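You operate a simulated robot arm through the tools that you are given. There is no shell and no other tool. Be economical: measure what you need, move in short steps, check, and stop when the job is done.

You are at the controls of a simulated two-armed robot. One attempt, no reset.

## Task
Hold the slim upright roll, peel its torn cap off and stick the new one on.
Fine: torn pink cap in the grey scrap tray; the new pink cap goes on the roll's end; stand the roll in the blue roll holder. Set down upright: slim upright roll.

Only the result counts: the job must be done as asked and must still hold three seconds after the hand-in. Knocking over, shifting, dropping, spilling or breaking anything else fails it. Lids that push on must go on centred and level and be pressed home; caps that screw on are set level and turned clockwise until they are tight.

## Robot
Two 7-joint arms with two-finger parallel grippers on one trunk, on a base that drives. Base frame: it is fixed to the floor where the robot stands at the start and does not move with it; the origin is under the middle of the robot, x ahead of it, y to its left, z up; the surface under the hand at the start is at about z = 0.9. Readings come in m, degrees, newtons and seconds.
The left shoulder is at the start at [0.11, 0.169, 1.529], the right one opposite. With the tool pointing down near the work surface each hand reaches from about 0.4 to 0.72 m from the robot's upright axis, wherever it stands, measured 20 degrees to its own side. Places, roughly: blue roll holder [0.8, -0.2, 0.9]; end of the slim upright roll [0.6, 0, 1.1]; grey scrap tray [0.8, 0, 0.9]; slim upright roll (7x7x17 cm) [0.6, 0, 1]. Payload 1.57 kg a hand.
Tool frame (each hand has its own): the origin (TCP) lies between the finger pads and is the grasp point; the fingertips stand 0.03 m ahead of it; z points along the fingers, y is the line along which they close. Largest opening 0.08 m; finger width 0.017, thickness 0.012; the body of the gripper, 0.04 by 0.082 m, starts 0.08 m behind the TCP.
Orientation is told as [roll, pitch, yaw] about the base's x, y, z axes, in that order, counted from this pose: with the fingers straight down and closing along the base's y, the tool's x points along the base's -x, its y along +y and its z along -z.

## Interface
- The arms move only by the tool jog_arm. It takes "left_targets", "right_targets" or both (then of equal length, played together; a hand with none holds still); each is a list of rows, each a list of 7 numbers: the turn, a rotation vector about the tool's x, y, z in degrees, then the shift along the tool's x, y, z in m, then the finger opening in m, from 0 to 0.08. In form: [[wx, wy, wz, dx, dy, dz, claw], ...]. A call has 1 to 8 rows; each row shifts and turns the commanded pose from where the row before left it, along the tool's axes as they then stand. Each row takes 0.2 s and may step no farther than 0.05 m and 8.6 degrees from the row before; otherwise, or with a gripper value out of range, the whole call is refused. Where a pose cannot be reached the arm comes as near as it can. A force on the tool above 40 N (or 10 N above the force at the start of the call, whichever is more), or a blocked arm, ends the call early, and 0.2 s more pass. Each finger travels about 0.072 m/s and halts on what it meets, pressing with about 35 N; the grip force reading is that of the motor and also rises with nothing between the fingers. The clock runs only during rows and for 0.2 s after the last one: add rows that do not move to give the fingers time. The reply holds the time, the measured pose of the TCP, the force on the tool along the base axes, the opening and the grip force, in the units named above and with some noise, with the torque about the TCP (base axes, N m) and any sound that the robot's microphone picked up, and new pictures: "pictures" is both (left out), scene, wrist or none (wrist: the cameras of the hands that moved).
- Cameras (640 x 400 px; columns grow to the right, rows downward): "scene" is now at [0.1592, -0.0083, 1.7211]; the picture's right is [-0.12, -0.99, 0.00], its down [-0.68, 0.09, -0.73] and it looks along [0.72, -0.09, -0.69] (base axes); focal length 286 px, centre (320, 200). "left" rides on the left gripper at [0.072, 0.007, -0.122] in its tool frame; the picture's right is [-0.09, 1.00, 0.00], its down [-0.84, -0.08, -0.54] and it looks along [-0.54, -0.05, 0.84] (tool axes); focal length 238 px, centre (320, 200). "right" rides on the right gripper at [0.072, -0.007, -0.122] in its tool frame; the picture's right is [0.09, 1.00, 0.00], its down [-0.84, 0.08, -0.54] and it looks along [-0.54, 0.05, 0.84] (tool axes); focal length 238 px, centre (320, 200). There is no depth. A picture from a camera that has moved, and an enlarged one, comes with that camera's place and axes in the base frame and with its lens.
- lift_body(by): slides the trunk up (or, below 0, down) by that many m; the arms and the scene camera ride with it, the base frame stays. It gives what a move gives, with no picture.
- roll_base(legs): drives the robot by 1 to 6 legs, each [ahead, left, turn to the left] in m, m and degrees, along the robot's own axes; the way and the turn of a leg run together, so that a leg with both is an arc; at most 1.5 m and 180 degrees a leg. The arms and the cameras ride along, it lands a little off, and it stops where it bumps. It gives what a move gives, and a new picture of the scene camera.
- head_to(pan, tilt): turns the head with the scene camera to pan (to the left, within 86 degrees either way) and tilt (down, from -29 to 69), counted from straight ahead of the robot. It gives what a move gives, and a new picture of the scene camera.
- zoom(camera, box): a new picture of the part [left, top, right, bottom] of that camera's present view, enlarged. The clock stands still meanwhile.
- hand_in(): hands the job in; it is judged then, once.

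Work in short steps. Places have to be worked out from the pictures, the camera data and where the tool is seen: move nearer, look again, correct. Check each grasp and each placing, and mend what went wrong. You have 120 turns and 260 pictures in all, those below and enlarged ones among them. Open the grippers and draw the arms clear of the work before you hand the job in, unless the task says otherwise; then end with one line.

The tools are called after ">>>" by a JSON object that holds its "op" and its "data". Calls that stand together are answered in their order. jog_arm: Moves the arms, as the interface text tells. Its arguments: {"type":"object","properties":{"left_targets":{"type":"array"},"right_targets":{"type":"array"},"pictures":{"type":"string","enum":["both","scene","wrist","none"]}},"required":[]} The other tools are called the same way: lift_body (by) slides the trunk up or down; roll_base (legs) drives the base; head_to (pan, tilt) turns the head that bears the scene camera; zoom (camera, box) takes an enlarged picture of a part of a camera's view; hand_in () hands the job in.

At the start:

```text
time_s: 0.0
left_eef_pos: [0.6856, 0.19, 1.2909]
left_tool_rot: [0.0, 0.0, -0.1]
left_force: [0.2, -0.1, -0.5]
left_wrist_torque: [0.01, -0.04, 0.03]
left_gripper_width: 0.08
left_grasp_force: 0.1
right_eef_pos: [0.6482, -0.2923, 1.2538]
right_tool_rot: [0.0, -0.1, 0.0]
right_force: [0.3, -0.8, 0.5]
right_wrist_torque: [0.0, 0.01, 0.0]
right_gripper_width: 0.0801
right_grasp_force: 0.1
trunk travel left (down, up): [-0.843, 0.047]
robot x, y, heading: [0.0015, 0.0008, -0.0]
head pan, tilt: [-7.1, 43.4]
```

scene: 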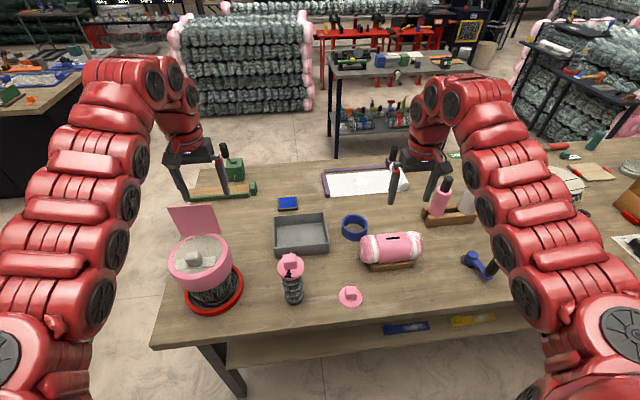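
right: 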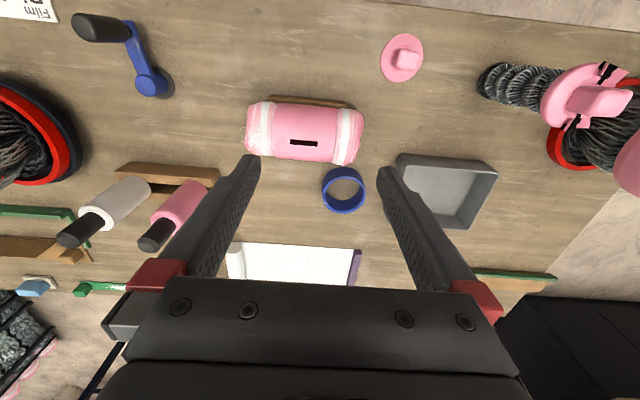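
left: 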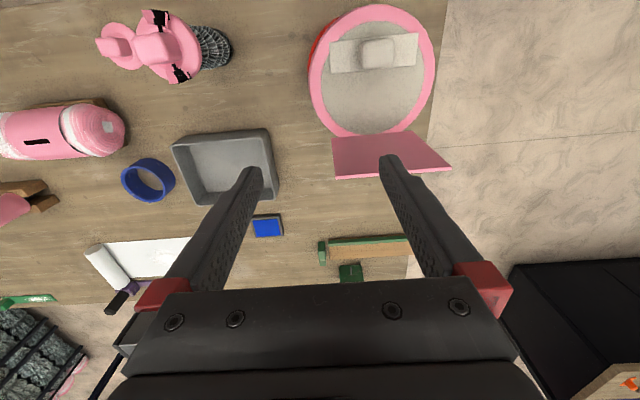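

I'll enlarge the key objects first to identify them.

>>> {"op": "zoom", "data": {"camera": "scene", "box": [250, 200, 410, 320]}}

>>> {"op": "zoom", "data": {"camera": "left", "box": [80, 0, 280, 130]}}

>>> {"op": "zoom", "data": {"camera": "right", "box": [340, 20, 640, 240]}}

>>> {"op": "zoom", "data": {"camera": "scene", "box": [140, 190, 260, 320]}}

```text
3.33 times, centred on (330, 260) of scene
camera zoom: at [0.1592, -0.0083, 1.7211], right [-0.12, -0.99, 0.0], down [-0.68, 0.09, -0.73], along [0.72, -0.09, -0.69], focal length 954 px, centre (287, 0)
```

zoom: 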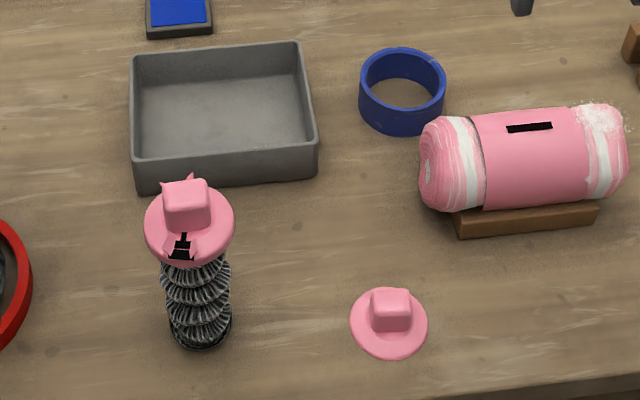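

```text
3.08 times, centred on (180, 65) of left
camera zoom: at [0.6124, 0.1967, 1.4124], right [0.09, 1.0, 0.0], down [0.84, -0.08, 0.54], along [0.54, -0.05, -0.84], focal length 733 px, centre (751, 615)
```

zoom: 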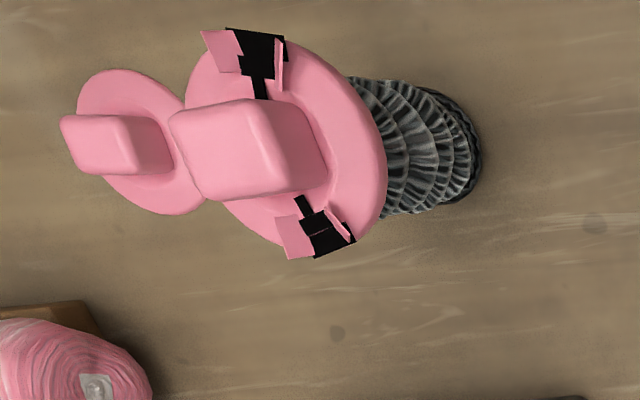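

```text
1.82 times, centred on (490, 130) of right
camera zoom: at [0.577, -0.2984, 1.376], right [-0.09, 1.0, 0.0], down [0.84, 0.08, 0.54], along [0.54, 0.05, -0.84], focal length 433 px, centre (11, 327)
```

zoom: 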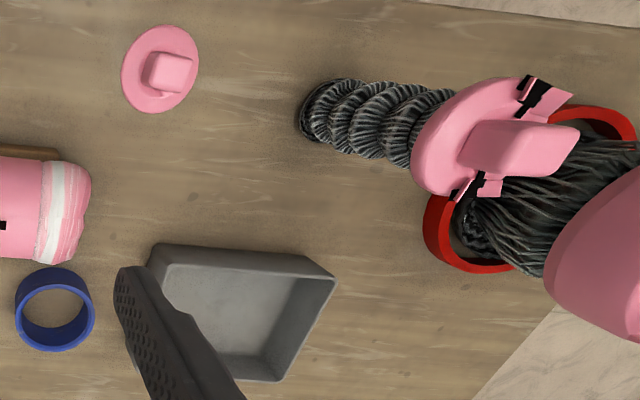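

```text
3.08 times, centred on (200, 255) of scene
camera zoom: at [0.1592, -0.0083, 1.7211], right [-0.12, -0.99, 0.0], down [-0.68, 0.09, -0.73], along [0.72, -0.09, -0.69], focal length 880 px, centre (689, 31)
```

zoom: 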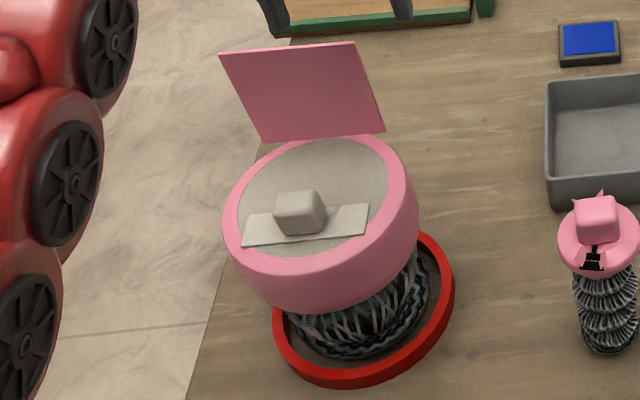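

Roll stands near (0.595, 0.016), top about 1.07; new cap about (0.58, -0.156). I'll bring the left hand back and tilt it so it can hold the roll's body from the robot side, starting with translation and a yaw.

>>> {"op": "jog_arm", "data": {"left_targets": [[0, 0, 0, 0.047, -0.014, 0.008, 0.08], [0, 0, 0, 0.047, -0.014, 0.008, 0.08], [0, 0, 0, 0.047, -0.014, 0.008, 0.08], [0, 0, 0, 0.047, -0.014, 0.008, 0.08], [0, 0, 0, 0.047, -0.014, 0.008, 0.08], [0, 0, 6.7, 0, 0, 0, 0.08], [0, 0, 6.7, 0, 0, 0, 0.08], [0, 0, 6.7, 0, 0, 0, 0.08]], "pictures": "none"}}

>>> {"op": "jog_arm", "data": {"left_targets": [[0, -8.5, 0, 0, 0, 0, 0.08], [0, -8.5, 0, 0, 0, 0, 0.08], [0, -8.5, 0, 0, 0, 0, 0.08], [0, -8.5, 0, 0, 0, 0, 0.08], [0, -8.5, 0, 0, 0, 0, 0.08], [0, -8.5, 0, 0, 0, 0, 0.08], [0, -8.5, 0, 0, 0, 0, 0.08]]}}

```text
time_s: 1.8
left_eef_pos: [0.623, 0.1419, 1.2636]
left_tool_rot: [0.0, 0.0, -20.2]
left_force: [-0.5, -0.3, -0.1]
left_wrist_torque: [0.0, 0.0, 0.04]
left_gripper_width: 0.0802
left_grasp_force: 0.0
left hand out of reach, approached as far as the arm can: row 1, 2, 3, 4, 5
right_eef_pos: [0.6476, -0.2934, 1.2536]
right_tool_rot: [0.1, 0.0, 0.1]
right_force: [-0.4, 0.5, -0.6]
right_wrist_torque: [0.02, 0.01, 0.01]
right_gripper_width: 0.0797
right_grasp_force: 0.0
trunk travel left (down, up): [-0.843, 0.047]
robot x, y, heading: [0.0001, -0.0003, 0.1]
head pan, tilt: [-7.1, 43.4]
```

```text
time_s: 3.4
left_eef_pos: [0.623, 0.1427, 1.263]
left_tool_rot: [0.0, 0.1, -20.1]
left_force: [-0.3, 0.6, -0.5]
left_wrist_torque: [0.0, 0.0, 0.02]
left_gripper_width: 0.08
left_grasp_force: 0.1
left hand out of reach, approached as far as the arm can: row 1, 2, 3, 4, 5, 6, 7
right_eef_pos: [0.6479, -0.2938, 1.254]
right_tool_rot: [0.0, 0.0, 0.0]
right_force: [-0.3, -0.1, 1.4]
right_wrist_torque: [0.02, 0.02, 0.01]
right_gripper_width: 0.0801
right_grasp_force: 0.0
trunk travel left (down, up): [-0.843, 0.047]
robot x, y, heading: [0.0015, -0.002, 0.1]
head pan, tilt: [-7.1, 43.4]
camera scene: at [0.159, -0.0083, 1.7212], right [-0.12, -0.99, 0.0], down [-0.68, 0.09, -0.73], along [0.72, -0.09, -0.69], focal length 286 px, centre (320, 200)
camera left: at [0.5566, 0.1737, 1.3846], right [0.43, 0.9, 0.0], down [0.76, -0.36, 0.54], along [0.49, -0.23, -0.84], focal length 238 px, centre (320, 200)
```

scene: 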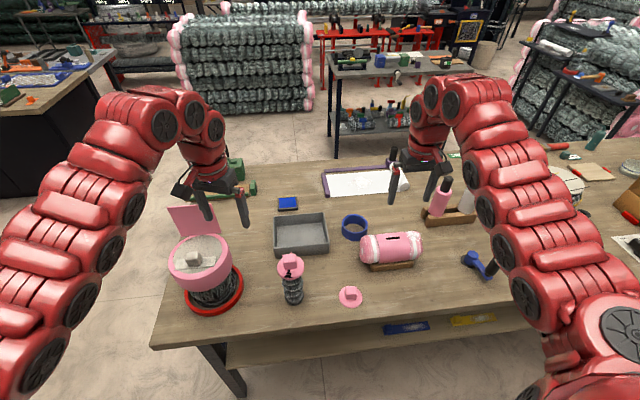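
left: 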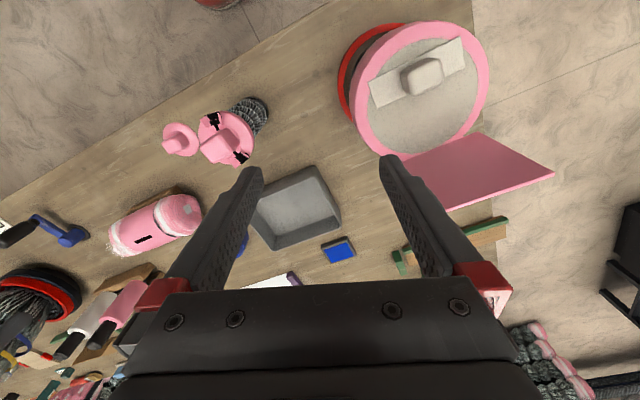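

The close-in high poses are out of reach, so I'll back the base 0.1 m to give the left arm room to tilt.

>>> {"op": "roll_base", "data": {"legs": [[-0.1, 0, 0]]}}

```text
time_s: 4.5
left_eef_pos: [0.5243, 0.1449, 1.2634]
left_tool_rot: [0.0, 0.1, -19.9]
left_force: [1.1, -0.6, -0.6]
left_wrist_torque: [-0.03, -0.01, 0.01]
left_gripper_width: 0.08
left_grasp_force: 0.1
right_eef_pos: [0.55, -0.2913, 1.2538]
right_tool_rot: [-0.1, 0.0, 0.2]
right_force: [-0.5, 0.1, -0.6]
right_wrist_torque: [-0.04, 0.04, -0.01]
right_gripper_width: 0.0801
right_grasp_force: 0.0
trunk travel left (down, up): [-0.843, 0.047]
robot x, y, heading: [-0.0978, -0.0022, 0.1]
head pan, tilt: [-7.1, 43.4]
camera scene: at [0.0612, -0.008, 1.7209], right [-0.12, -0.99, 0.0], down [-0.68, 0.08, -0.73], along [0.72, -0.09, -0.69], focal length 286 px, centre (320, 200)
```

scene: 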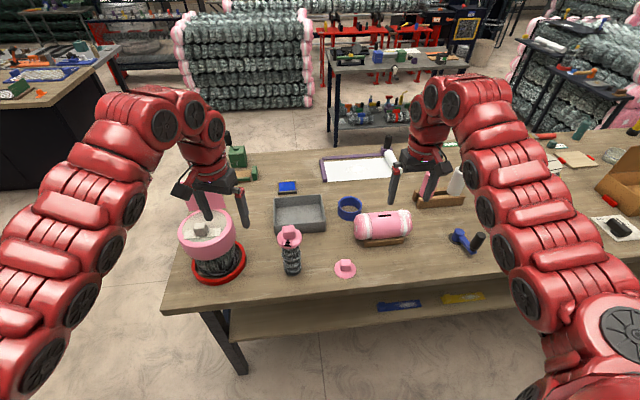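

Lower the left hand beside the roll and begin the tilt.

>>> {"op": "jog_arm", "data": {"left_targets": [[0, 0, 0, 0, -0.023, 0.037, 0.08], [0, 0, 0, 0, -0.023, 0.037, 0.08], [0, 0, 0, 0, -0.023, 0.037, 0.08], [0, -8.5, 0, 0, 0, 0, 0.08], [0, -8.5, 0, 0, 0, 0, 0.08], [0, -8.5, 0, 0, 0, 0, 0.08], [0, -8.5, 0, 0, 0, 0, 0.08]]}}

```text
time_s: 6.2
left_eef_pos: [0.523, 0.1386, 1.2545]
left_tool_rot: [-0.1, 0.3, -19.9]
left_force: [0.0, -1.3, -0.2]
left_wrist_torque: [-0.01, 0.04, 0.01]
left_gripper_width: 0.0802
left_grasp_force: 0.1
left hand out of reach, approached as far as the arm can: row 1, 2, 3, 4, 5, 6, 7
right_eef_pos: [0.5499, -0.2914, 1.2543]
right_tool_rot: [0.1, -0.1, 0.2]
right_force: [0.7, 0.4, 0.1]
right_wrist_torque: [0.03, 0.0, -0.02]
right_gripper_width: 0.08
right_grasp_force: 0.0
trunk travel left (down, up): [-0.843, 0.047]
robot x, y, heading: [-0.1008, -0.0028, 0.1]
head pan, tilt: [-7.1, 43.4]
camera scene: at [0.0597, -0.0081, 1.7211], right [-0.12, -0.99, 0.0], down [-0.68, 0.08, -0.73], along [0.72, -0.09, -0.69], focal length 286 px, centre (320, 200)
camera left: at [0.4568, 0.1694, 1.376], right [0.43, 0.9, 0.0], down [0.76, -0.36, 0.54], along [0.49, -0.23, -0.84], focal length 238 px, centre (320, 200)
```

scene: 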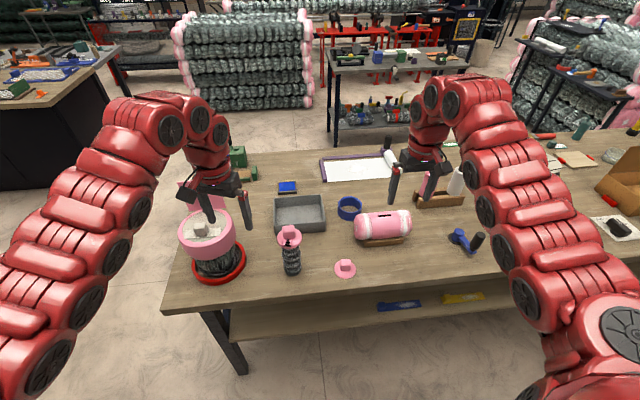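
left: 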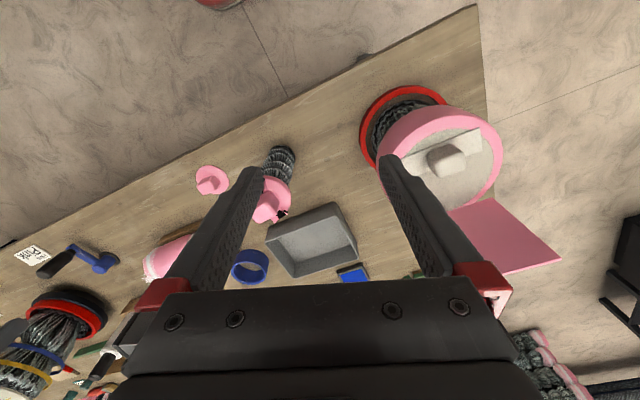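

The path strayed out of the workspace; I'll go straight down first, where the arm unfolds.

>>> {"op": "jog_arm", "data": {"left_targets": [[0, 0, 0, 0, 0, 0.04, 0.08], [0, 0, 0, 0, 0, 0.04, 0.08], [0, -4, 0, 0, 0, 0, 0.08], [0, -4, 0, 0, 0, 0, 0.08]], "pictures": "none"}}

```text
time_s: 7.2
left_eef_pos: [0.5321, 0.1317, 1.2154]
left_tool_rot: [-0.1, 0.3, -19.9]
left_force: [0.4, 0.5, 0.0]
left_wrist_torque: [0.02, -0.01, -0.03]
left_gripper_width: 0.0798
left_grasp_force: 0.2
left hand out of reach, approached as far as the arm can: row 1, 2, 3, 4
right_eef_pos: [0.5487, -0.2919, 1.2548]
right_tool_rot: [0.0, -0.2, 0.2]
right_force: [-0.8, -0.6, -0.2]
right_wrist_torque: [0.03, -0.02, 0.01]
right_gripper_width: 0.0801
right_grasp_force: 0.1
trunk travel left (down, up): [-0.843, 0.047]
robot x, y, heading: [-0.0987, 0.0007, 0.0]
head pan, tilt: [-7.1, 43.4]
```

Still pinned at a limit (probably a folded elbow). I'll back up further and stretch the arm forward, then test the tilt.

>>> {"op": "roll_base", "data": {"legs": [[-0.13, 0, 0]]}}

>>> {"op": "jog_arm", "data": {"left_targets": [[0, 0, 0, -0.04, -0.01, 0, 0.08], [0, 0, 0, -0.04, -0.01, 0, 0.08], [0, -8.5, 0, 0, 0, 0, 0.08], [0, -8.5, 0, 0, 0, 0, 0.08], [0, -8.5, 0, 0, 0, 0, 0.08], [0, -8.5, 0, 0, 0, 0, 0.08]], "pictures": "scene"}}

```text
time_s: 8.4
left_eef_pos: [0.4063, 0.1314, 1.2149]
left_tool_rot: [-0.1, 0.4, -19.9]
left_force: [-0.1, -0.6, 0.1]
left_wrist_torque: [0.0, -0.02, 0.01]
left_gripper_width: 0.0801
left_grasp_force: 0.0
right_eef_pos: [0.4222, -0.2915, 1.2529]
right_tool_rot: [0.0, 0.1, 0.1]
right_force: [-0.4, -0.3, -0.8]
right_wrist_torque: [0.01, 0.03, 0.02]
right_gripper_width: 0.0802
right_grasp_force: 0.0
trunk travel left (down, up): [-0.843, 0.047]
robot x, y, heading: [-0.2318, 0.0019, 0.1]
head pan, tilt: [-7.1, 43.4]
camera scene: at [-0.0671, -0.0084, 1.7209], right [-0.12, -0.99, 0.0], down [-0.68, 0.08, -0.73], along [0.72, -0.09, -0.69], focal length 286 px, centre (320, 200)
```

scene: 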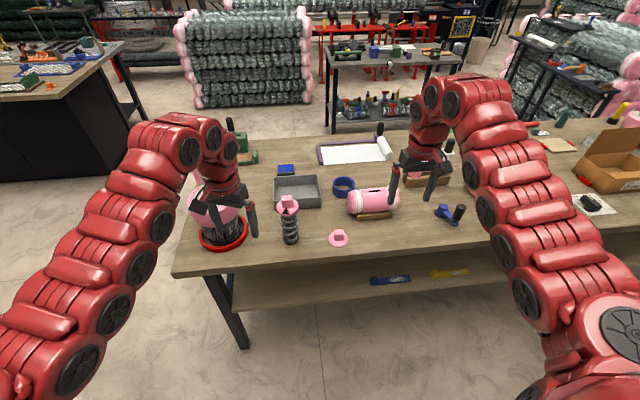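

```text
time_s: 9.8
left_eef_pos: [0.4708, 0.0884, 1.2154]
left_tool_rot: [-0.3, -33.9, -19.5]
left_force: [0.3, 0.9, -0.6]
left_wrist_torque: [-0.05, -0.01, 0.0]
left_gripper_width: 0.0799
left_grasp_force: 0.1
right_eef_pos: [0.4189, -0.2871, 1.2564]
right_tool_rot: [0.0, -0.1, 0.3]
right_force: [0.0, 0.2, 0.6]
right_wrist_torque: [-0.06, -0.02, -0.02]
right_gripper_width: 0.0799
right_grasp_force: 0.0
trunk travel left (down, up): [-0.843, 0.047]
robot x, y, heading: [-0.2318, -0.0012, -0.1]
head pan, tilt: [-7.1, 43.4]
camera scene: at [-0.0719, -0.0043, 1.7214], right [-0.12, -0.99, 0.0], down [-0.68, 0.08, -0.73], along [0.72, -0.09, -0.69], focal length 286 px, centre (320, 200)
```

scene: 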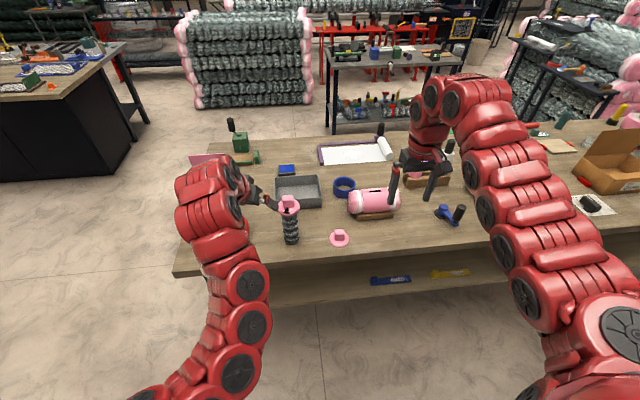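

The arm reconfigured (elbow low) and now tilts freely. Continue the tilt to about -65° and lower toward the pre-grasp.

>>> {"op": "jog_arm", "data": {"left_targets": [[0, -8, 0, 0, 0, 0, 0.08], [0, -8, 0, 0, 0, 0, 0.08], [0, -8, 0, 0, 0, 0, 0.08], [0, -7, 0, 0, 0, 0, 0.08]], "pictures": "both"}}

```text
time_s: 10.8
left_eef_pos: [0.4722, 0.0854, 1.2154]
left_tool_rot: [0.0, -64.8, -19.8]
left_force: [0.4, -0.7, 1.0]
left_wrist_torque: [0.0, 0.02, -0.01]
left_gripper_width: 0.08
left_grasp_force: 0.1
right_eef_pos: [0.42, -0.2921, 1.2541]
right_tool_rot: [0.0, 0.0, 0.1]
right_force: [0.0, 0.2, 1.0]
right_wrist_torque: [-0.01, 0.0, 0.0]
right_gripper_width: 0.0801
right_grasp_force: 0.0
trunk travel left (down, up): [-0.843, 0.047]
robot x, y, heading: [-0.2325, -0.0037, 0.1]
head pan, tilt: [-7.1, 43.4]
camera scene: at [-0.0698, -0.0092, 1.7212], right [-0.12, -0.99, 0.0], down [-0.68, 0.08, -0.73], along [0.72, -0.09, -0.69], focal length 286 px, centre (320, 200)
camera left: at [0.3406, 0.1393, 1.201], right [0.38, 0.92, 0.08], down [-0.15, -0.03, 0.99], along [0.91, -0.38, 0.13], focal length 238 px, centre (320, 200)
```

scene: 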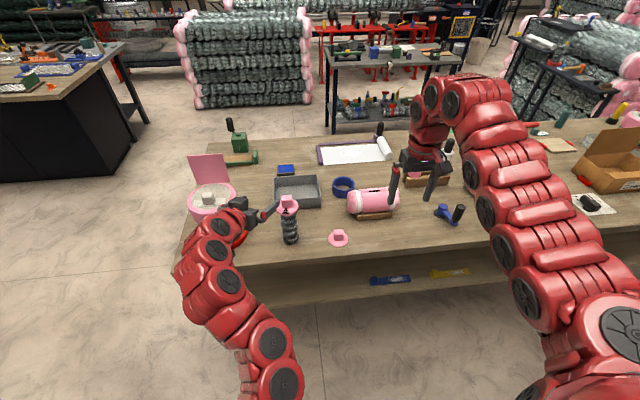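
left: 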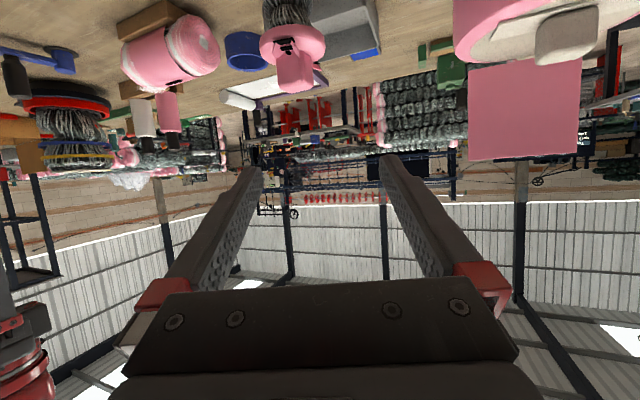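

Roll location confirmed by the left camera (≈0.595, 0.016). Move down to the pre-grasp 12 cm short of it.

>>> {"op": "jog_arm", "data": {"left_targets": [[0, 0, 0, 0.0362, -0.0058, 0.0254, 0.08], [0, 0, 0, 0.0362, -0.0058, 0.0254, 0.08], [0, 0, 0, 0.0362, -0.0058, 0.0254, 0.08], [0, 0, 0, 0.0362, -0.0058, 0.0254, 0.08]], "pictures": "both"}}

```text
time_s: 11.8
left_eef_pos: [0.4941, 0.0515, 1.0381]
left_tool_rot: [-0.3, -64.9, -19.5]
left_force: [0.0, 1.5, -1.1]
left_wrist_torque: [-0.03, -0.01, -0.02]
left_gripper_width: 0.0802
left_grasp_force: 0.1
right_eef_pos: [0.4211, -0.2913, 1.2543]
right_tool_rot: [0.0, 0.0, 0.2]
right_force: [-0.6, -0.1, -0.7]
right_wrist_torque: [-0.01, 0.03, 0.0]
right_gripper_width: 0.0799
right_grasp_force: 0.0
trunk travel left (down, up): [-0.843, 0.047]
robot x, y, heading: [-0.2286, 0.0019, 0.2]
head pan, tilt: [-7.1, 43.4]
camera scene: at [-0.0685, -0.0082, 1.7211], right [-0.12, -0.99, 0.0], down [-0.68, 0.08, -0.73], along [0.72, -0.09, -0.69], focal length 286 px, centre (320, 200)
camera left: at [0.3624, 0.1058, 1.0246], right [0.37, 0.92, 0.08], down [-0.15, -0.03, 0.99], along [0.91, -0.38, 0.13], focal length 238 px, centre (320, 200)
```

scene: 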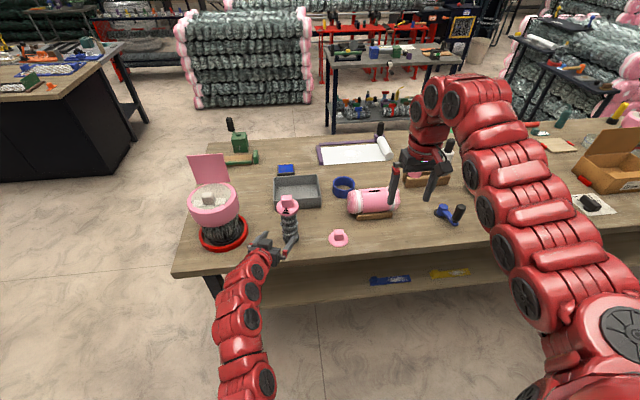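
left: 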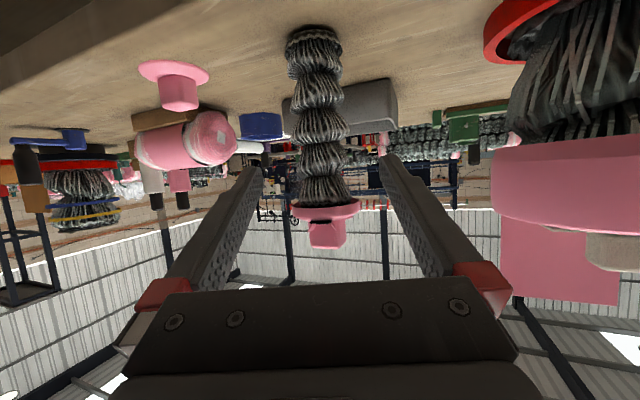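

The roll sits centred between the fingers. For right-hand reach I want the base ~0.1 m further forward, so I draw the left hand back 0.1 m first and see if the arm allows it.

>>> {"op": "jog_arm", "data": {"left_targets": [[0, 0, 0, 0.0132, -0.0114, -0.0284, 0.08], [0, 0, 0, 0.0132, -0.0114, -0.0284, 0.08], [0, 0, 0, 0.0132, -0.0114, -0.0284, 0.08]], "pictures": "none"}}

```text
time_s: 12.6
left_eef_pos: [0.3915, 0.0505, 1.0412]
left_tool_rot: [-0.3, -64.7, -19.6]
left_force: [-0.3, -0.3, 0.1]
left_wrist_torque: [0.01, 0.02, -0.03]
left_gripper_width: 0.0802
left_grasp_force: 0.1
right_eef_pos: [0.4193, -0.2919, 1.2554]
right_tool_rot: [0.0, -0.1, 0.2]
right_force: [0.0, -0.4, -0.4]
right_wrist_torque: [-0.03, -0.01, 0.0]
right_gripper_width: 0.0799
right_grasp_force: 0.2
trunk travel left (down, up): [-0.843, 0.047]
robot x, y, heading: [-0.2304, -0.002, 0.1]
head pan, tilt: [-7.1, 43.4]
```

That works; retreat another 0.08 m to see how close in it can work, then drive forward.

>>> {"op": "jog_arm", "data": {"left_targets": [[0, 0, 0, 0.0159, -0.0137, -0.0341, 0.08], [0, 0, 0, 0.0159, -0.0137, -0.0341, 0.08]], "pictures": "scene"}}

```text
time_s: 13.2
left_eef_pos: [0.311, 0.0503, 1.0408]
left_tool_rot: [-0.3, -64.7, -19.7]
left_force: [-0.4, 0.1, 0.4]
left_wrist_torque: [0.0, 0.04, 0.01]
left_gripper_width: 0.08
left_grasp_force: 0.1
right_eef_pos: [0.4186, -0.2909, 1.2543]
right_tool_rot: [0.0, -0.1, 0.2]
right_force: [-1.5, -0.3, 0.1]
right_wrist_torque: [0.02, -0.03, -0.01]
right_gripper_width: 0.0798
right_grasp_force: 0.1
trunk travel left (down, up): [-0.843, 0.047]
robot x, y, heading: [-0.2297, -0.0013, 0.0]
head pan, tilt: [-7.1, 43.4]
camera scene: at [-0.072, -0.0079, 1.7214], right [-0.12, -0.99, 0.0], down [-0.68, 0.08, -0.73], along [0.72, -0.09, -0.69], focal length 286 px, centre (320, 200)
```

scene: 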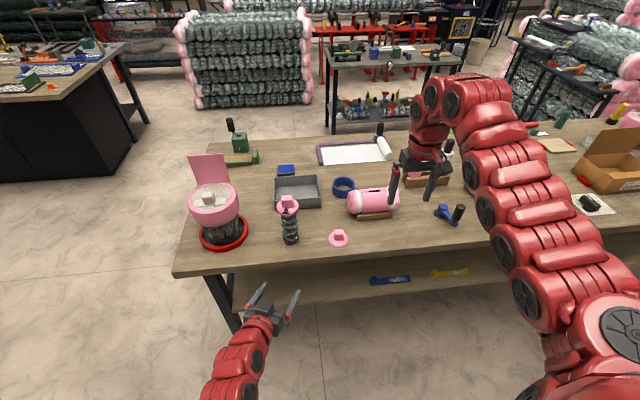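

Drive forward 0.18 m; this brings the left hand back to the pre-grasp and the roll to 0.65 m from the axis.

>>> {"op": "roll_base", "data": {"legs": [[0.18, 0, 0]]}}

```text
time_s: 14.7
left_eef_pos: [0.4903, 0.0499, 1.0403]
left_tool_rot: [-0.2, -64.9, -19.7]
left_force: [0.5, 0.2, -1.0]
left_wrist_torque: [-0.04, 0.0, 0.01]
left_gripper_width: 0.08
left_grasp_force: 0.1
right_eef_pos: [0.596, -0.2928, 1.2567]
right_tool_rot: [0.1, -0.1, 0.0]
right_force: [-0.4, 0.6, 0.2]
right_wrist_torque: [0.0, -0.02, -0.01]
right_gripper_width: 0.0799
right_grasp_force: 0.0
trunk travel left (down, up): [-0.843, 0.047]
robot x, y, heading: [-0.0501, 0.001, 0.1]
head pan, tilt: [-7.1, 43.4]
camera scene: at [0.1061, -0.0086, 1.7214], right [-0.12, -0.99, 0.0], down [-0.68, 0.09, -0.73], along [0.72, -0.09, -0.69], focal length 286 px, centre (320, 200)
```

scene: 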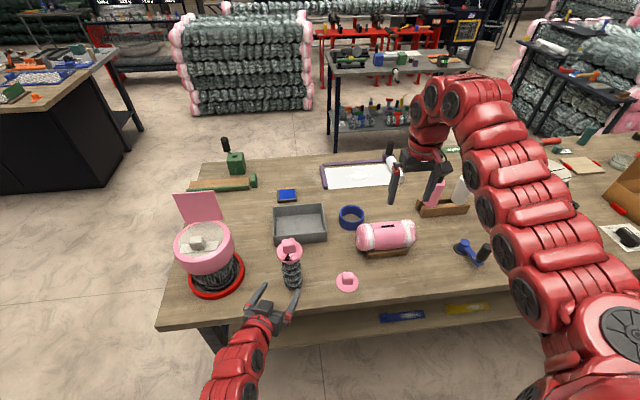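

Advance along the fingers to straddle the roll body, without closing yet.

>>> {"op": "jog_arm", "data": {"left_targets": [[0, 0, 0, 0, 0.001, 0.04, 0.08], [0, 0, 0, 0, 0.001, 0.04, 0.08], [0, 0, 0, 0, 0.001, 0.04, 0.08]], "pictures": "both"}}

```text
time_s: 15.5
left_eef_pos: [0.5961, 0.0144, 0.987]
left_tool_rot: [-0.3, -64.6, -19.7]
left_force: [0.5, -0.2, -0.3]
left_wrist_torque: [0.02, 0.0, 0.02]
left_gripper_width: 0.0798
left_grasp_force: 0.0
right_eef_pos: [0.5985, -0.2935, 1.2545]
right_tool_rot: [0.1, 0.1, 0.0]
right_force: [1.5, 0.3, 0.2]
right_wrist_torque: [0.0, 0.01, 0.01]
right_gripper_width: 0.0802
right_grasp_force: 0.0
trunk travel left (down, up): [-0.843, 0.047]
robot x, y, heading: [-0.0495, 0.0002, -0.1]
head pan, tilt: [-7.1, 43.4]
camera scene: at [0.1107, -0.009, 1.7209], right [-0.12, -0.99, 0.0], down [-0.68, 0.09, -0.73], along [0.72, -0.09, -0.69], focal length 286 px, centre (320, 200)
camera left: at [0.4646, 0.0687, 0.9739], right [0.38, 0.92, 0.08], down [-0.15, -0.03, 0.99], along [0.91, -0.39, 0.13], focal length 238 px, centre (320, 200)
```

scene: 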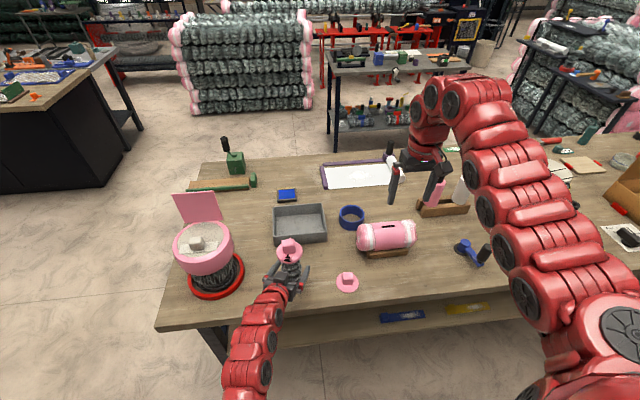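
left: 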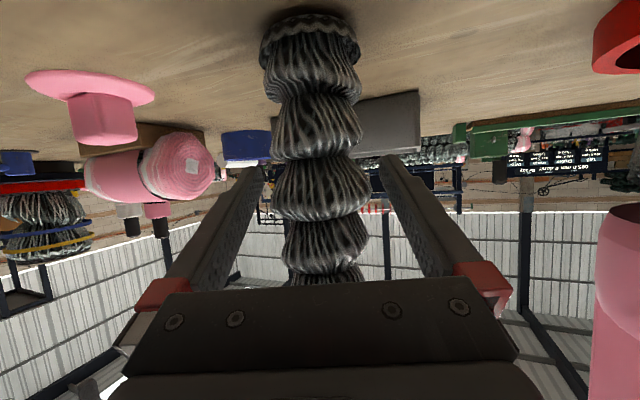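

Centred. Close the left gripper on the body.

>>> {"op": "jog_arm", "data": {"left_targets": [[0, 0, 0, 0, 0, 0, 0.06], [0, 0, 0, 0, 0, 0, 0.05], [0, 0, 0, 0, 0, 0, 0.04], [0, 0, 0, 0, 0, 0, 0.04]], "pictures": "none"}}

>>> {"op": "zoom", "data": {"camera": "scene", "box": [220, 210, 380, 310]}}

```text
time_s: 16.5
left_eef_pos: [0.5947, 0.0153, 0.9893]
left_tool_rot: [-0.3, -64.7, -19.8]
left_force: [0.5, -1.0, 0.8]
left_wrist_torque: [0.05, -0.07, -0.02]
left_gripper_width: 0.0625
left_grasp_force: 34.7
right_eef_pos: [0.5986, -0.2928, 1.2552]
right_tool_rot: [-0.1, 0.0, 0.1]
right_force: [1.1, -0.1, 0.6]
right_wrist_torque: [0.02, -0.03, -0.03]
right_gripper_width: 0.0796
right_grasp_force: 0.1
trunk travel left (down, up): [-0.843, 0.047]
robot x, y, heading: [-0.0527, 0.0002, -0.1]
head pan, tilt: [-7.1, 43.4]
```

```text
4.00 times, centred on (300, 260) of scene
camera zoom: at [0.1085, -0.0088, 1.7211], right [-0.12, -0.99, 0.0], down [-0.68, 0.09, -0.73], along [0.72, -0.09, -0.69], focal length 1145 px, centre (400, -40)
```

zoom: 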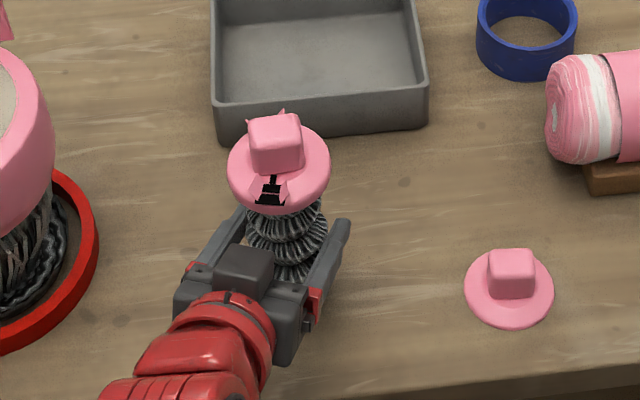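

Held at 62 mm with 35 N. Torn knob top is near (0.598, 0.015, 1.105). Move the right hand above it.

>>> {"op": "jog_arm", "data": {"right_targets": [[0, 0, 0, 0, 0.044, 0, 0.08], [0, 0, 0, 0, 0.044, 0, 0.08], [0, 0, 0, 0, 0.044, 0, 0.08], [0, 0, 0, 0, 0.044, 0, 0.08], [0, 0, 0, 0, 0.044, 0, 0.08], [0, 0, 0, 0, 0.044, 0, 0.08], [0, 0, 0, 0, 0.044, 0, 0.08]], "pictures": "both"}}

```text
time_s: 18.1
left_eef_pos: [0.5948, 0.0172, 0.9886]
left_tool_rot: [-0.6, -64.8, -19.6]
left_force: [0.1, 0.2, -0.1]
left_wrist_torque: [0.05, 0.02, -0.02]
left_gripper_width: 0.0626
left_grasp_force: 34.4
right_eef_pos: [0.5974, 0.0185, 1.2543]
right_tool_rot: [-0.1, 0.0, 0.0]
right_force: [-0.7, -0.3, 0.9]
right_wrist_torque: [-0.07, -0.04, -0.01]
right_gripper_width: 0.0798
right_grasp_force: 0.1
trunk travel left (down, up): [-0.843, 0.047]
robot x, y, heading: [-0.0527, 0.001, -0.3]
head pan, tilt: [-7.1, 43.4]
camera scene: at [0.1086, -0.0058, 1.7212], right [-0.12, -0.99, 0.0], down [-0.68, 0.08, -0.73], along [0.72, -0.09, -0.69], focal length 286 px, centre (320, 200)
camera right: at [0.526, 0.0132, 1.3765], right [-0.09, 1.0, 0.0], down [0.84, 0.08, 0.54], along [0.54, 0.05, -0.84], focal length 238 px, centre (320, 200)
```

scene: 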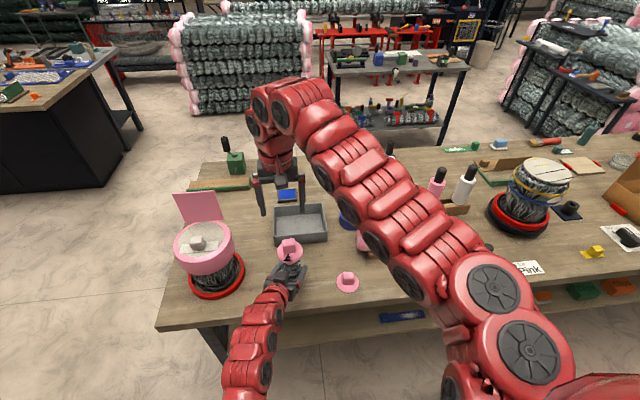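
right: 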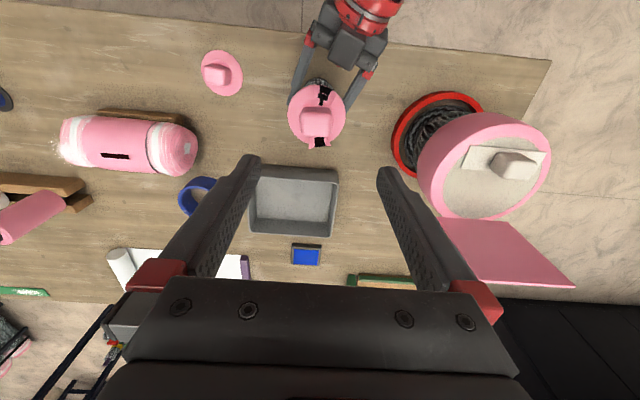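

Aligned within 2 mm. Descend most of the way and check.

>>> {"op": "jog_arm", "data": {"right_targets": [[0, 0, 0, 0, -0.001, 0.04, 0.08], [0, 0, 0, 0, -0.001, 0.04, 0.08], [0, 0, 0, 0, 0, 0.03, 0.08]], "pictures": "wrist"}}

```text
time_s: 18.9
left_eef_pos: [0.5959, 0.0157, 0.9899]
left_tool_rot: [-0.1, -64.7, -19.8]
left_force: [0.6, 1.0, 0.3]
left_wrist_torque: [0.08, -0.11, 0.03]
left_gripper_width: 0.0627
left_grasp_force: 35.4
right_eef_pos: [0.5975, 0.012, 1.1431]
right_tool_rot: [0.0, -0.2, 0.0]
right_force: [-0.4, 0.6, -0.5]
right_wrist_torque: [-0.01, -0.03, 0.0]
right_gripper_width: 0.0798
right_grasp_force: 0.0
trunk travel left (down, up): [-0.843, 0.047]
robot x, y, heading: [-0.0506, 0.0013, 0.0]
head pan, tilt: [-7.1, 43.4]
camera right: at [0.5264, 0.0062, 1.2649], right [-0.09, 1.0, 0.0], down [0.84, 0.08, 0.54], along [0.54, 0.05, -0.84], focal length 238 px, centre (320, 200)
```

right: 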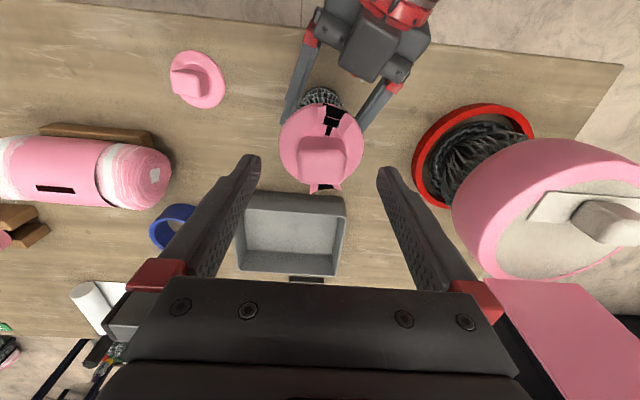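

Aligned. Descend the last 4 cm and close on the knob.

>>> {"op": "jog_arm", "data": {"right_targets": [[0, 0, 0, 0, 0.001, 0.02, 0.08], [0, 0, 0, 0, 0, 0.02, 0.08], [0, 0, 0, 0, 0, 0, 0.06], [0, 0, 0, 0, 0, 0, 0.04], [0, 0, 0, 0, 0, 0, 0.02], [0, 0, 0, 0, 0, 0, 0.02]], "pictures": "both"}}

```text
time_s: 20.3
left_eef_pos: [0.5953, 0.0151, 0.9906]
left_tool_rot: [-0.2, -64.6, -19.7]
left_force: [1.1, 2.2, -1.0]
left_wrist_torque: [0.15, -0.06, 0.01]
left_gripper_width: 0.0626
left_grasp_force: 35.0
right_eef_pos: [0.5964, 0.0152, 1.1023]
right_tool_rot: [0.0, 0.0, 0.1]
right_force: [0.3, 0.1, 0.0]
right_wrist_torque: [-0.04, -0.02, 0.0]
right_gripper_width: 0.0623
right_grasp_force: 34.8
trunk travel left (down, up): [-0.843, 0.047]
robot x, y, heading: [-0.0505, -0.0017, -0.2]
head pan, tilt: [-7.1, 43.4]
camera scene: at [0.1085, -0.0084, 1.7211], right [-0.12, -0.99, 0.0], down [-0.68, 0.09, -0.73], along [0.72, -0.09, -0.69], focal length 286 px, centre (320, 200)
camera right: at [0.525, 0.0088, 1.2239], right [-0.09, 1.0, 0.0], down [0.84, 0.08, 0.54], along [0.54, 0.05, -0.84], focal length 238 px, centre (320, 200)
```

scene: 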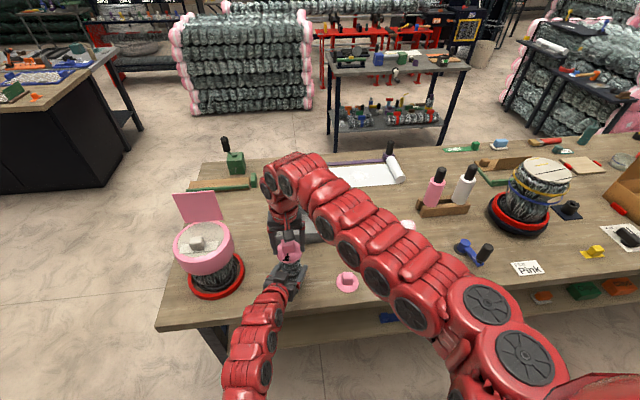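
right: 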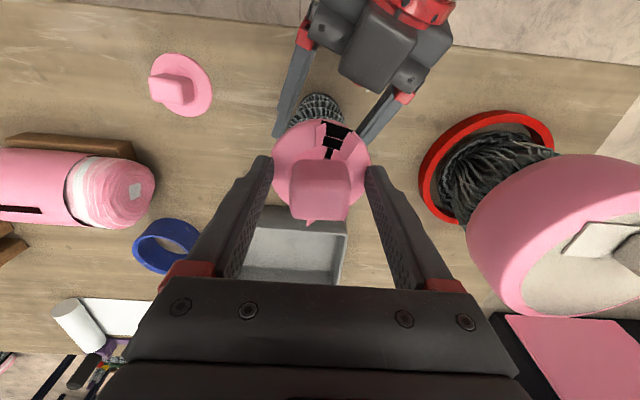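

The fingers stopped at 62 mm, apparently on the disc rim rather than the knob. Look closely.

>>> {"op": "zoom", "data": {"camera": "right", "box": [240, 90, 400, 240]}}

>>> {"op": "zoom", "data": {"camera": "left", "box": [200, 0, 440, 300]}}

>>> {"op": "zoom", "data": {"camera": "scene", "box": [250, 190, 350, 290]}}

```text
2.67 times, centred on (320, 165) of right
camera zoom: at [0.525, 0.0088, 1.2239], right [-0.09, 1.0, 0.0], down [0.84, 0.08, 0.54], along [0.54, 0.05, -0.84], focal length 636 px, centre (320, 293)
```

zoom: 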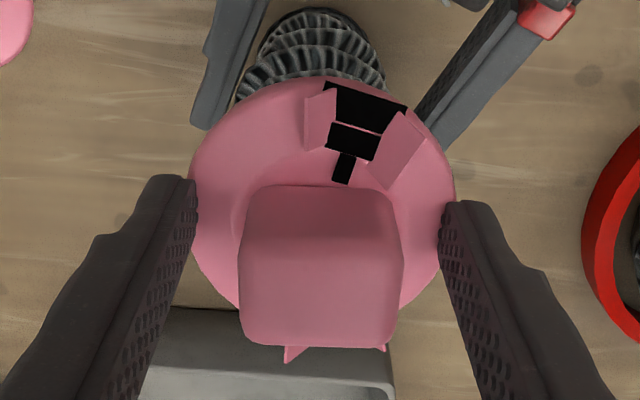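

```text
1.33 times, centred on (320, 150) of left
camera zoom: at [0.4633, 0.069, 0.9752], right [0.38, 0.92, 0.08], down [-0.15, -0.03, 0.99], along [0.91, -0.39, 0.13], focal length 318 px, centre (320, 267)
```

zoom: 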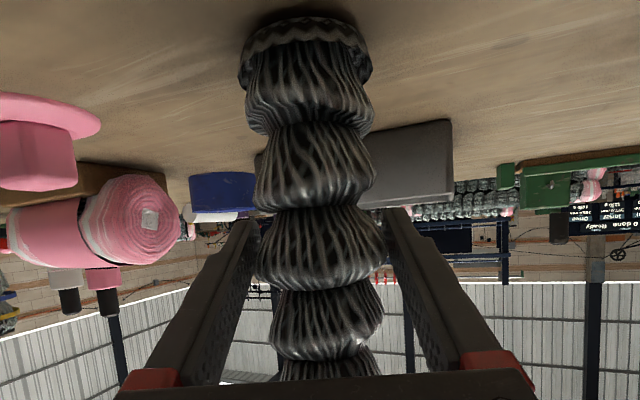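

```text
4.00 times, centred on (300, 240) of scene
camera zoom: at [0.1085, -0.0084, 1.7211], right [-0.12, -0.99, 0.0], down [-0.68, 0.09, -0.73], along [0.72, -0.09, -0.69], focal length 1145 px, centre (400, 40)
```

zoom: 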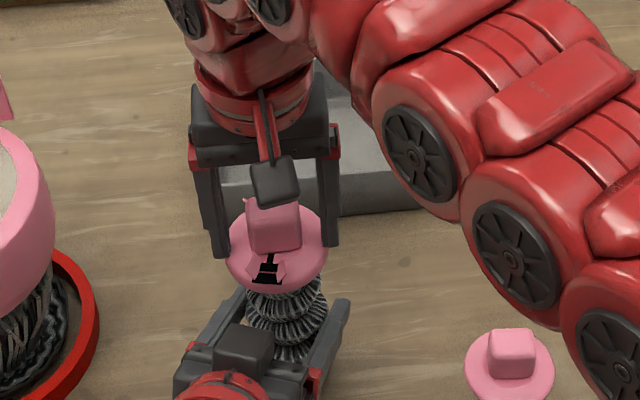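

They're on the disc rim. Open, raise 12 mm, and close on the knob instead.

>>> {"op": "jog_arm", "data": {"right_targets": [[0, 0, 0, 0, 0, 0, 0.08], [0, 0, 0, 0, 0, 0, 0.08], [0, 0, 0, 0, 0, -0.013, 0.08], [0, 0, 0, 0, 0, 0, 0.06], [0, 0, 0, 0, 0, 0, 0.03], [0, 0, 0, 0, 0, 0, 0.02], [0, 0, 0, 0, 0, 0, 0.02]], "pictures": "wrist"}}

```text
time_s: 21.9
left_eef_pos: [0.5949, 0.0153, 0.99]
left_tool_rot: [-0.4, -64.6, -19.8]
left_force: [-0.5, 0.9, -0.9]
left_wrist_torque: [0.13, -0.11, -0.02]
left_gripper_width: 0.0625
left_grasp_force: 35.1
right_eef_pos: [0.5963, 0.0146, 1.1161]
right_tool_rot: [0.0, -0.1, 0.0]
right_force: [0.0, -0.7, 0.6]
right_wrist_torque: [-0.06, -0.02, 0.05]
right_gripper_width: 0.0352
right_grasp_force: 34.6
trunk travel left (down, up): [-0.843, 0.047]
robot x, y, heading: [-0.0538, -0.0012, 0.1]
head pan, tilt: [-7.1, 43.4]
camera right: at [0.5245, 0.0088, 1.2379], right [-0.09, 1.0, 0.0], down [0.84, 0.08, 0.54], along [0.54, 0.05, -0.84], focal length 238 px, centre (320, 200)
```

right: 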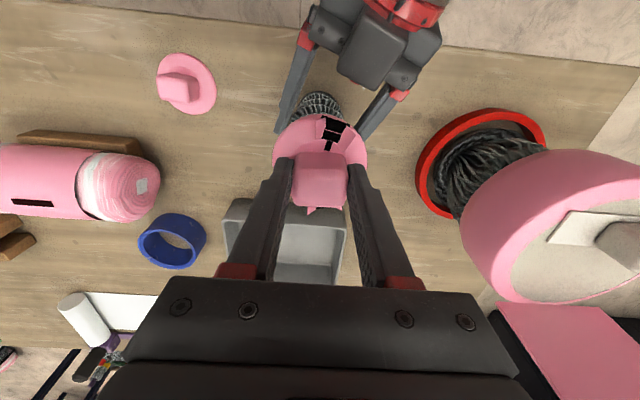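

Knob held at 35 mm. Pull straight up gently.

>>> {"op": "jog_arm", "data": {"right_targets": [[0, 0, 0, 0, 0, -0.005, 0.02], [0, 0, 0, 0, 0, -0.01, 0.02], [0, 0, 0, 0, 0, -0.015, 0.02], [0, 0, 0, 0, 0, -0.02, 0.02]], "pictures": "both"}}

```text
time_s: 22.9
left_eef_pos: [0.5953, 0.0143, 0.9882]
left_tool_rot: [-0.4, -64.7, -19.8]
left_force: [-0.4, -0.5, -0.3]
left_wrist_torque: [0.06, 0.01, 0.01]
left_gripper_width: 0.0627
left_grasp_force: 35.1
right_eef_pos: [0.5981, 0.0142, 1.1689]
right_tool_rot: [-0.1, 0.0, -0.1]
right_force: [-0.4, 0.2, -0.3]
right_wrist_torque: [-0.01, -0.02, -0.01]
right_gripper_width: 0.0353
right_grasp_force: 35.5
trunk travel left (down, up): [-0.843, 0.047]
robot x, y, heading: [-0.0513, -0.0022, 0.1]
head pan, tilt: [-7.1, 43.4]
camera scene: at [0.1083, -0.0085, 1.7212], right [-0.12, -0.99, 0.0], down [-0.68, 0.09, -0.73], along [0.72, -0.09, -0.69], focal length 286 px, centre (320, 200)
camera right: at [0.5259, 0.0076, 1.2904], right [-0.09, 1.0, 0.0], down [0.84, 0.08, 0.54], along [0.54, 0.05, -0.84], focal length 238 px, centre (320, 200)
```

scene: 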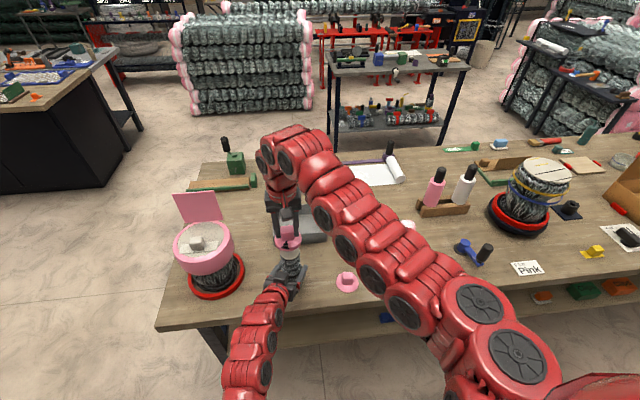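
right: 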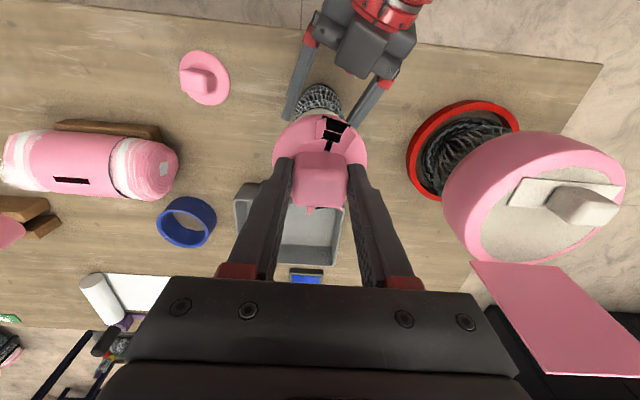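

Torn cap is off, roll still held. Try to carry it forward toward the tray (centre ≈ (0.83, -0.025)) and see the reach.

>>> {"op": "jog_arm", "data": {"right_targets": [[0, 0, 0, -0.04, -0.008, -0.005, 0.02], [0, 0, 0, -0.04, -0.008, 0, 0.02], [0, 0, 0, -0.04, -0.008, 0, 0.02], [0, 0, 0, -0.04, -0.008, 0, 0.02], [0, 0, 0, -0.04, -0.008, 0, 0.02]], "pictures": "both"}}

```text
time_s: 24.1
left_eef_pos: [0.595, 0.0147, 0.9898]
left_tool_rot: [-0.1, -64.8, -19.9]
left_force: [-1.2, 1.1, 0.2]
left_wrist_torque: [0.13, -0.03, 0.06]
left_gripper_width: 0.0627
left_grasp_force: 35.0
right_eef_pos: [0.6567, -0.0125, 1.1708]
right_tool_rot: [0.1, 0.0, 0.0]
right_force: [0.3, 0.2, -0.2]
right_wrist_torque: [0.03, -0.01, -0.03]
right_gripper_width: 0.0349
right_grasp_force: 35.2
right hand out of reach, approached as far as the arm can: row 2, 3, 4, 5
trunk travel left (down, up): [-0.843, 0.047]
robot x, y, heading: [-0.051, 0.0003, 0.4]
head pan, tilt: [-7.1, 43.4]
camera scene: at [0.1084, -0.01, 1.7211], right [-0.12, -0.99, 0.0], down [-0.68, 0.09, -0.73], along [0.72, -0.09, -0.69], focal length 286 px, centre (320, 200)
camera right: at [0.5853, -0.0195, 1.2926], right [-0.09, 1.0, 0.0], down [0.84, 0.08, 0.54], along [0.54, 0.05, -0.84], focal length 238 px, centre (320, 200)
```

scene: 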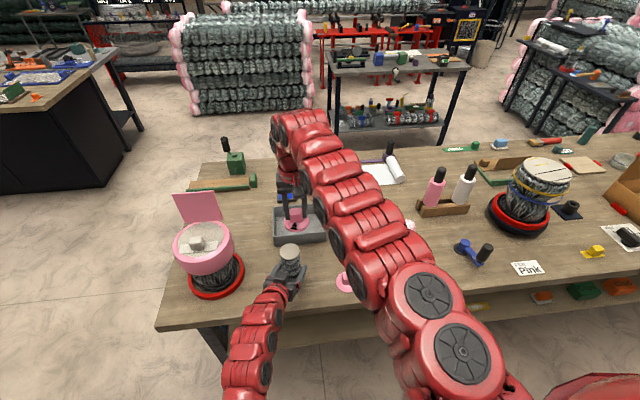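
right: 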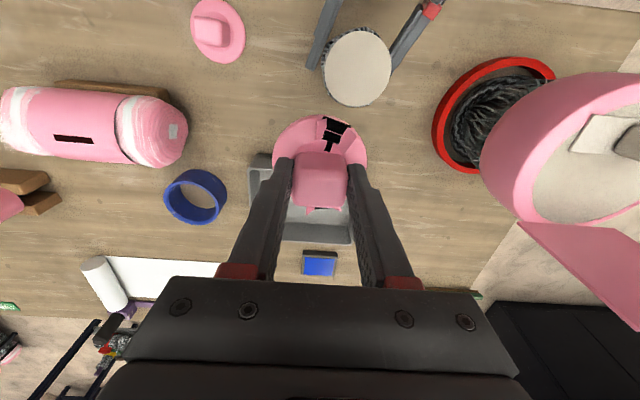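

Straight-down reach ends at 0.707 m. I'll tilt the right hand forward to gain reach over the tray.

>>> {"op": "jog_arm", "data": {"right_targets": [[0, -8, 0, -0.02, 0, 0, 0.02], [0, -8, 0, -0.02, 0, 0, 0.02], [0, -8, 0, -0.02, 0, 0, 0.02], [0, -8, 0, -0.02, 0, 0.01, 0.02], [0, -8, 0, -0.02, 0, 0.01, 0.02]], "pictures": "both"}}

```text
time_s: 25.3
left_eef_pos: [0.5942, 0.0147, 0.9895]
left_tool_rot: [-0.3, -64.7, -19.6]
left_force: [-1.1, 1.0, 0.1]
left_wrist_torque: [0.11, -0.01, -0.01]
left_gripper_width: 0.0625
left_grasp_force: 35.2
right_eef_pos: [0.76, -0.0135, 1.1834]
right_tool_rot: [0.0, -40.1, 0.1]
right_force: [0.0, 0.4, -0.3]
right_wrist_torque: [0.01, 0.03, 0.0]
right_gripper_width: 0.0349
right_grasp_force: 34.7
trunk travel left (down, up): [-0.843, 0.047]
robot x, y, heading: [-0.0523, -0.0004, 0.0]
head pan, tilt: [-7.1, 43.4]
camera scene: at [0.1085, -0.0082, 1.7212], right [-0.12, -0.99, 0.0], down [-0.68, 0.09, -0.73], along [0.72, -0.09, -0.69], focal length 286 px, centre (320, 200)
camera right: at [0.6272, -0.0207, 1.2292], right [-0.07, 1.0, -0.06], down [0.29, 0.08, 0.95], along [0.95, 0.05, -0.29], focal length 238 px, centre (320, 200)
```

scene: 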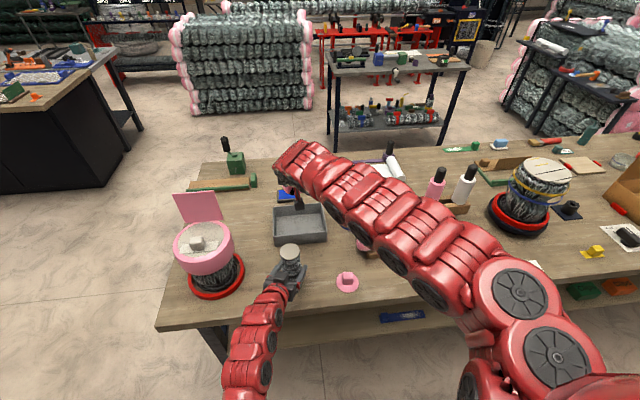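
right: 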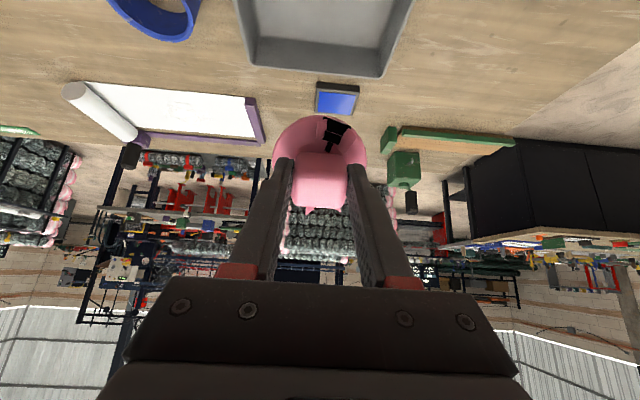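

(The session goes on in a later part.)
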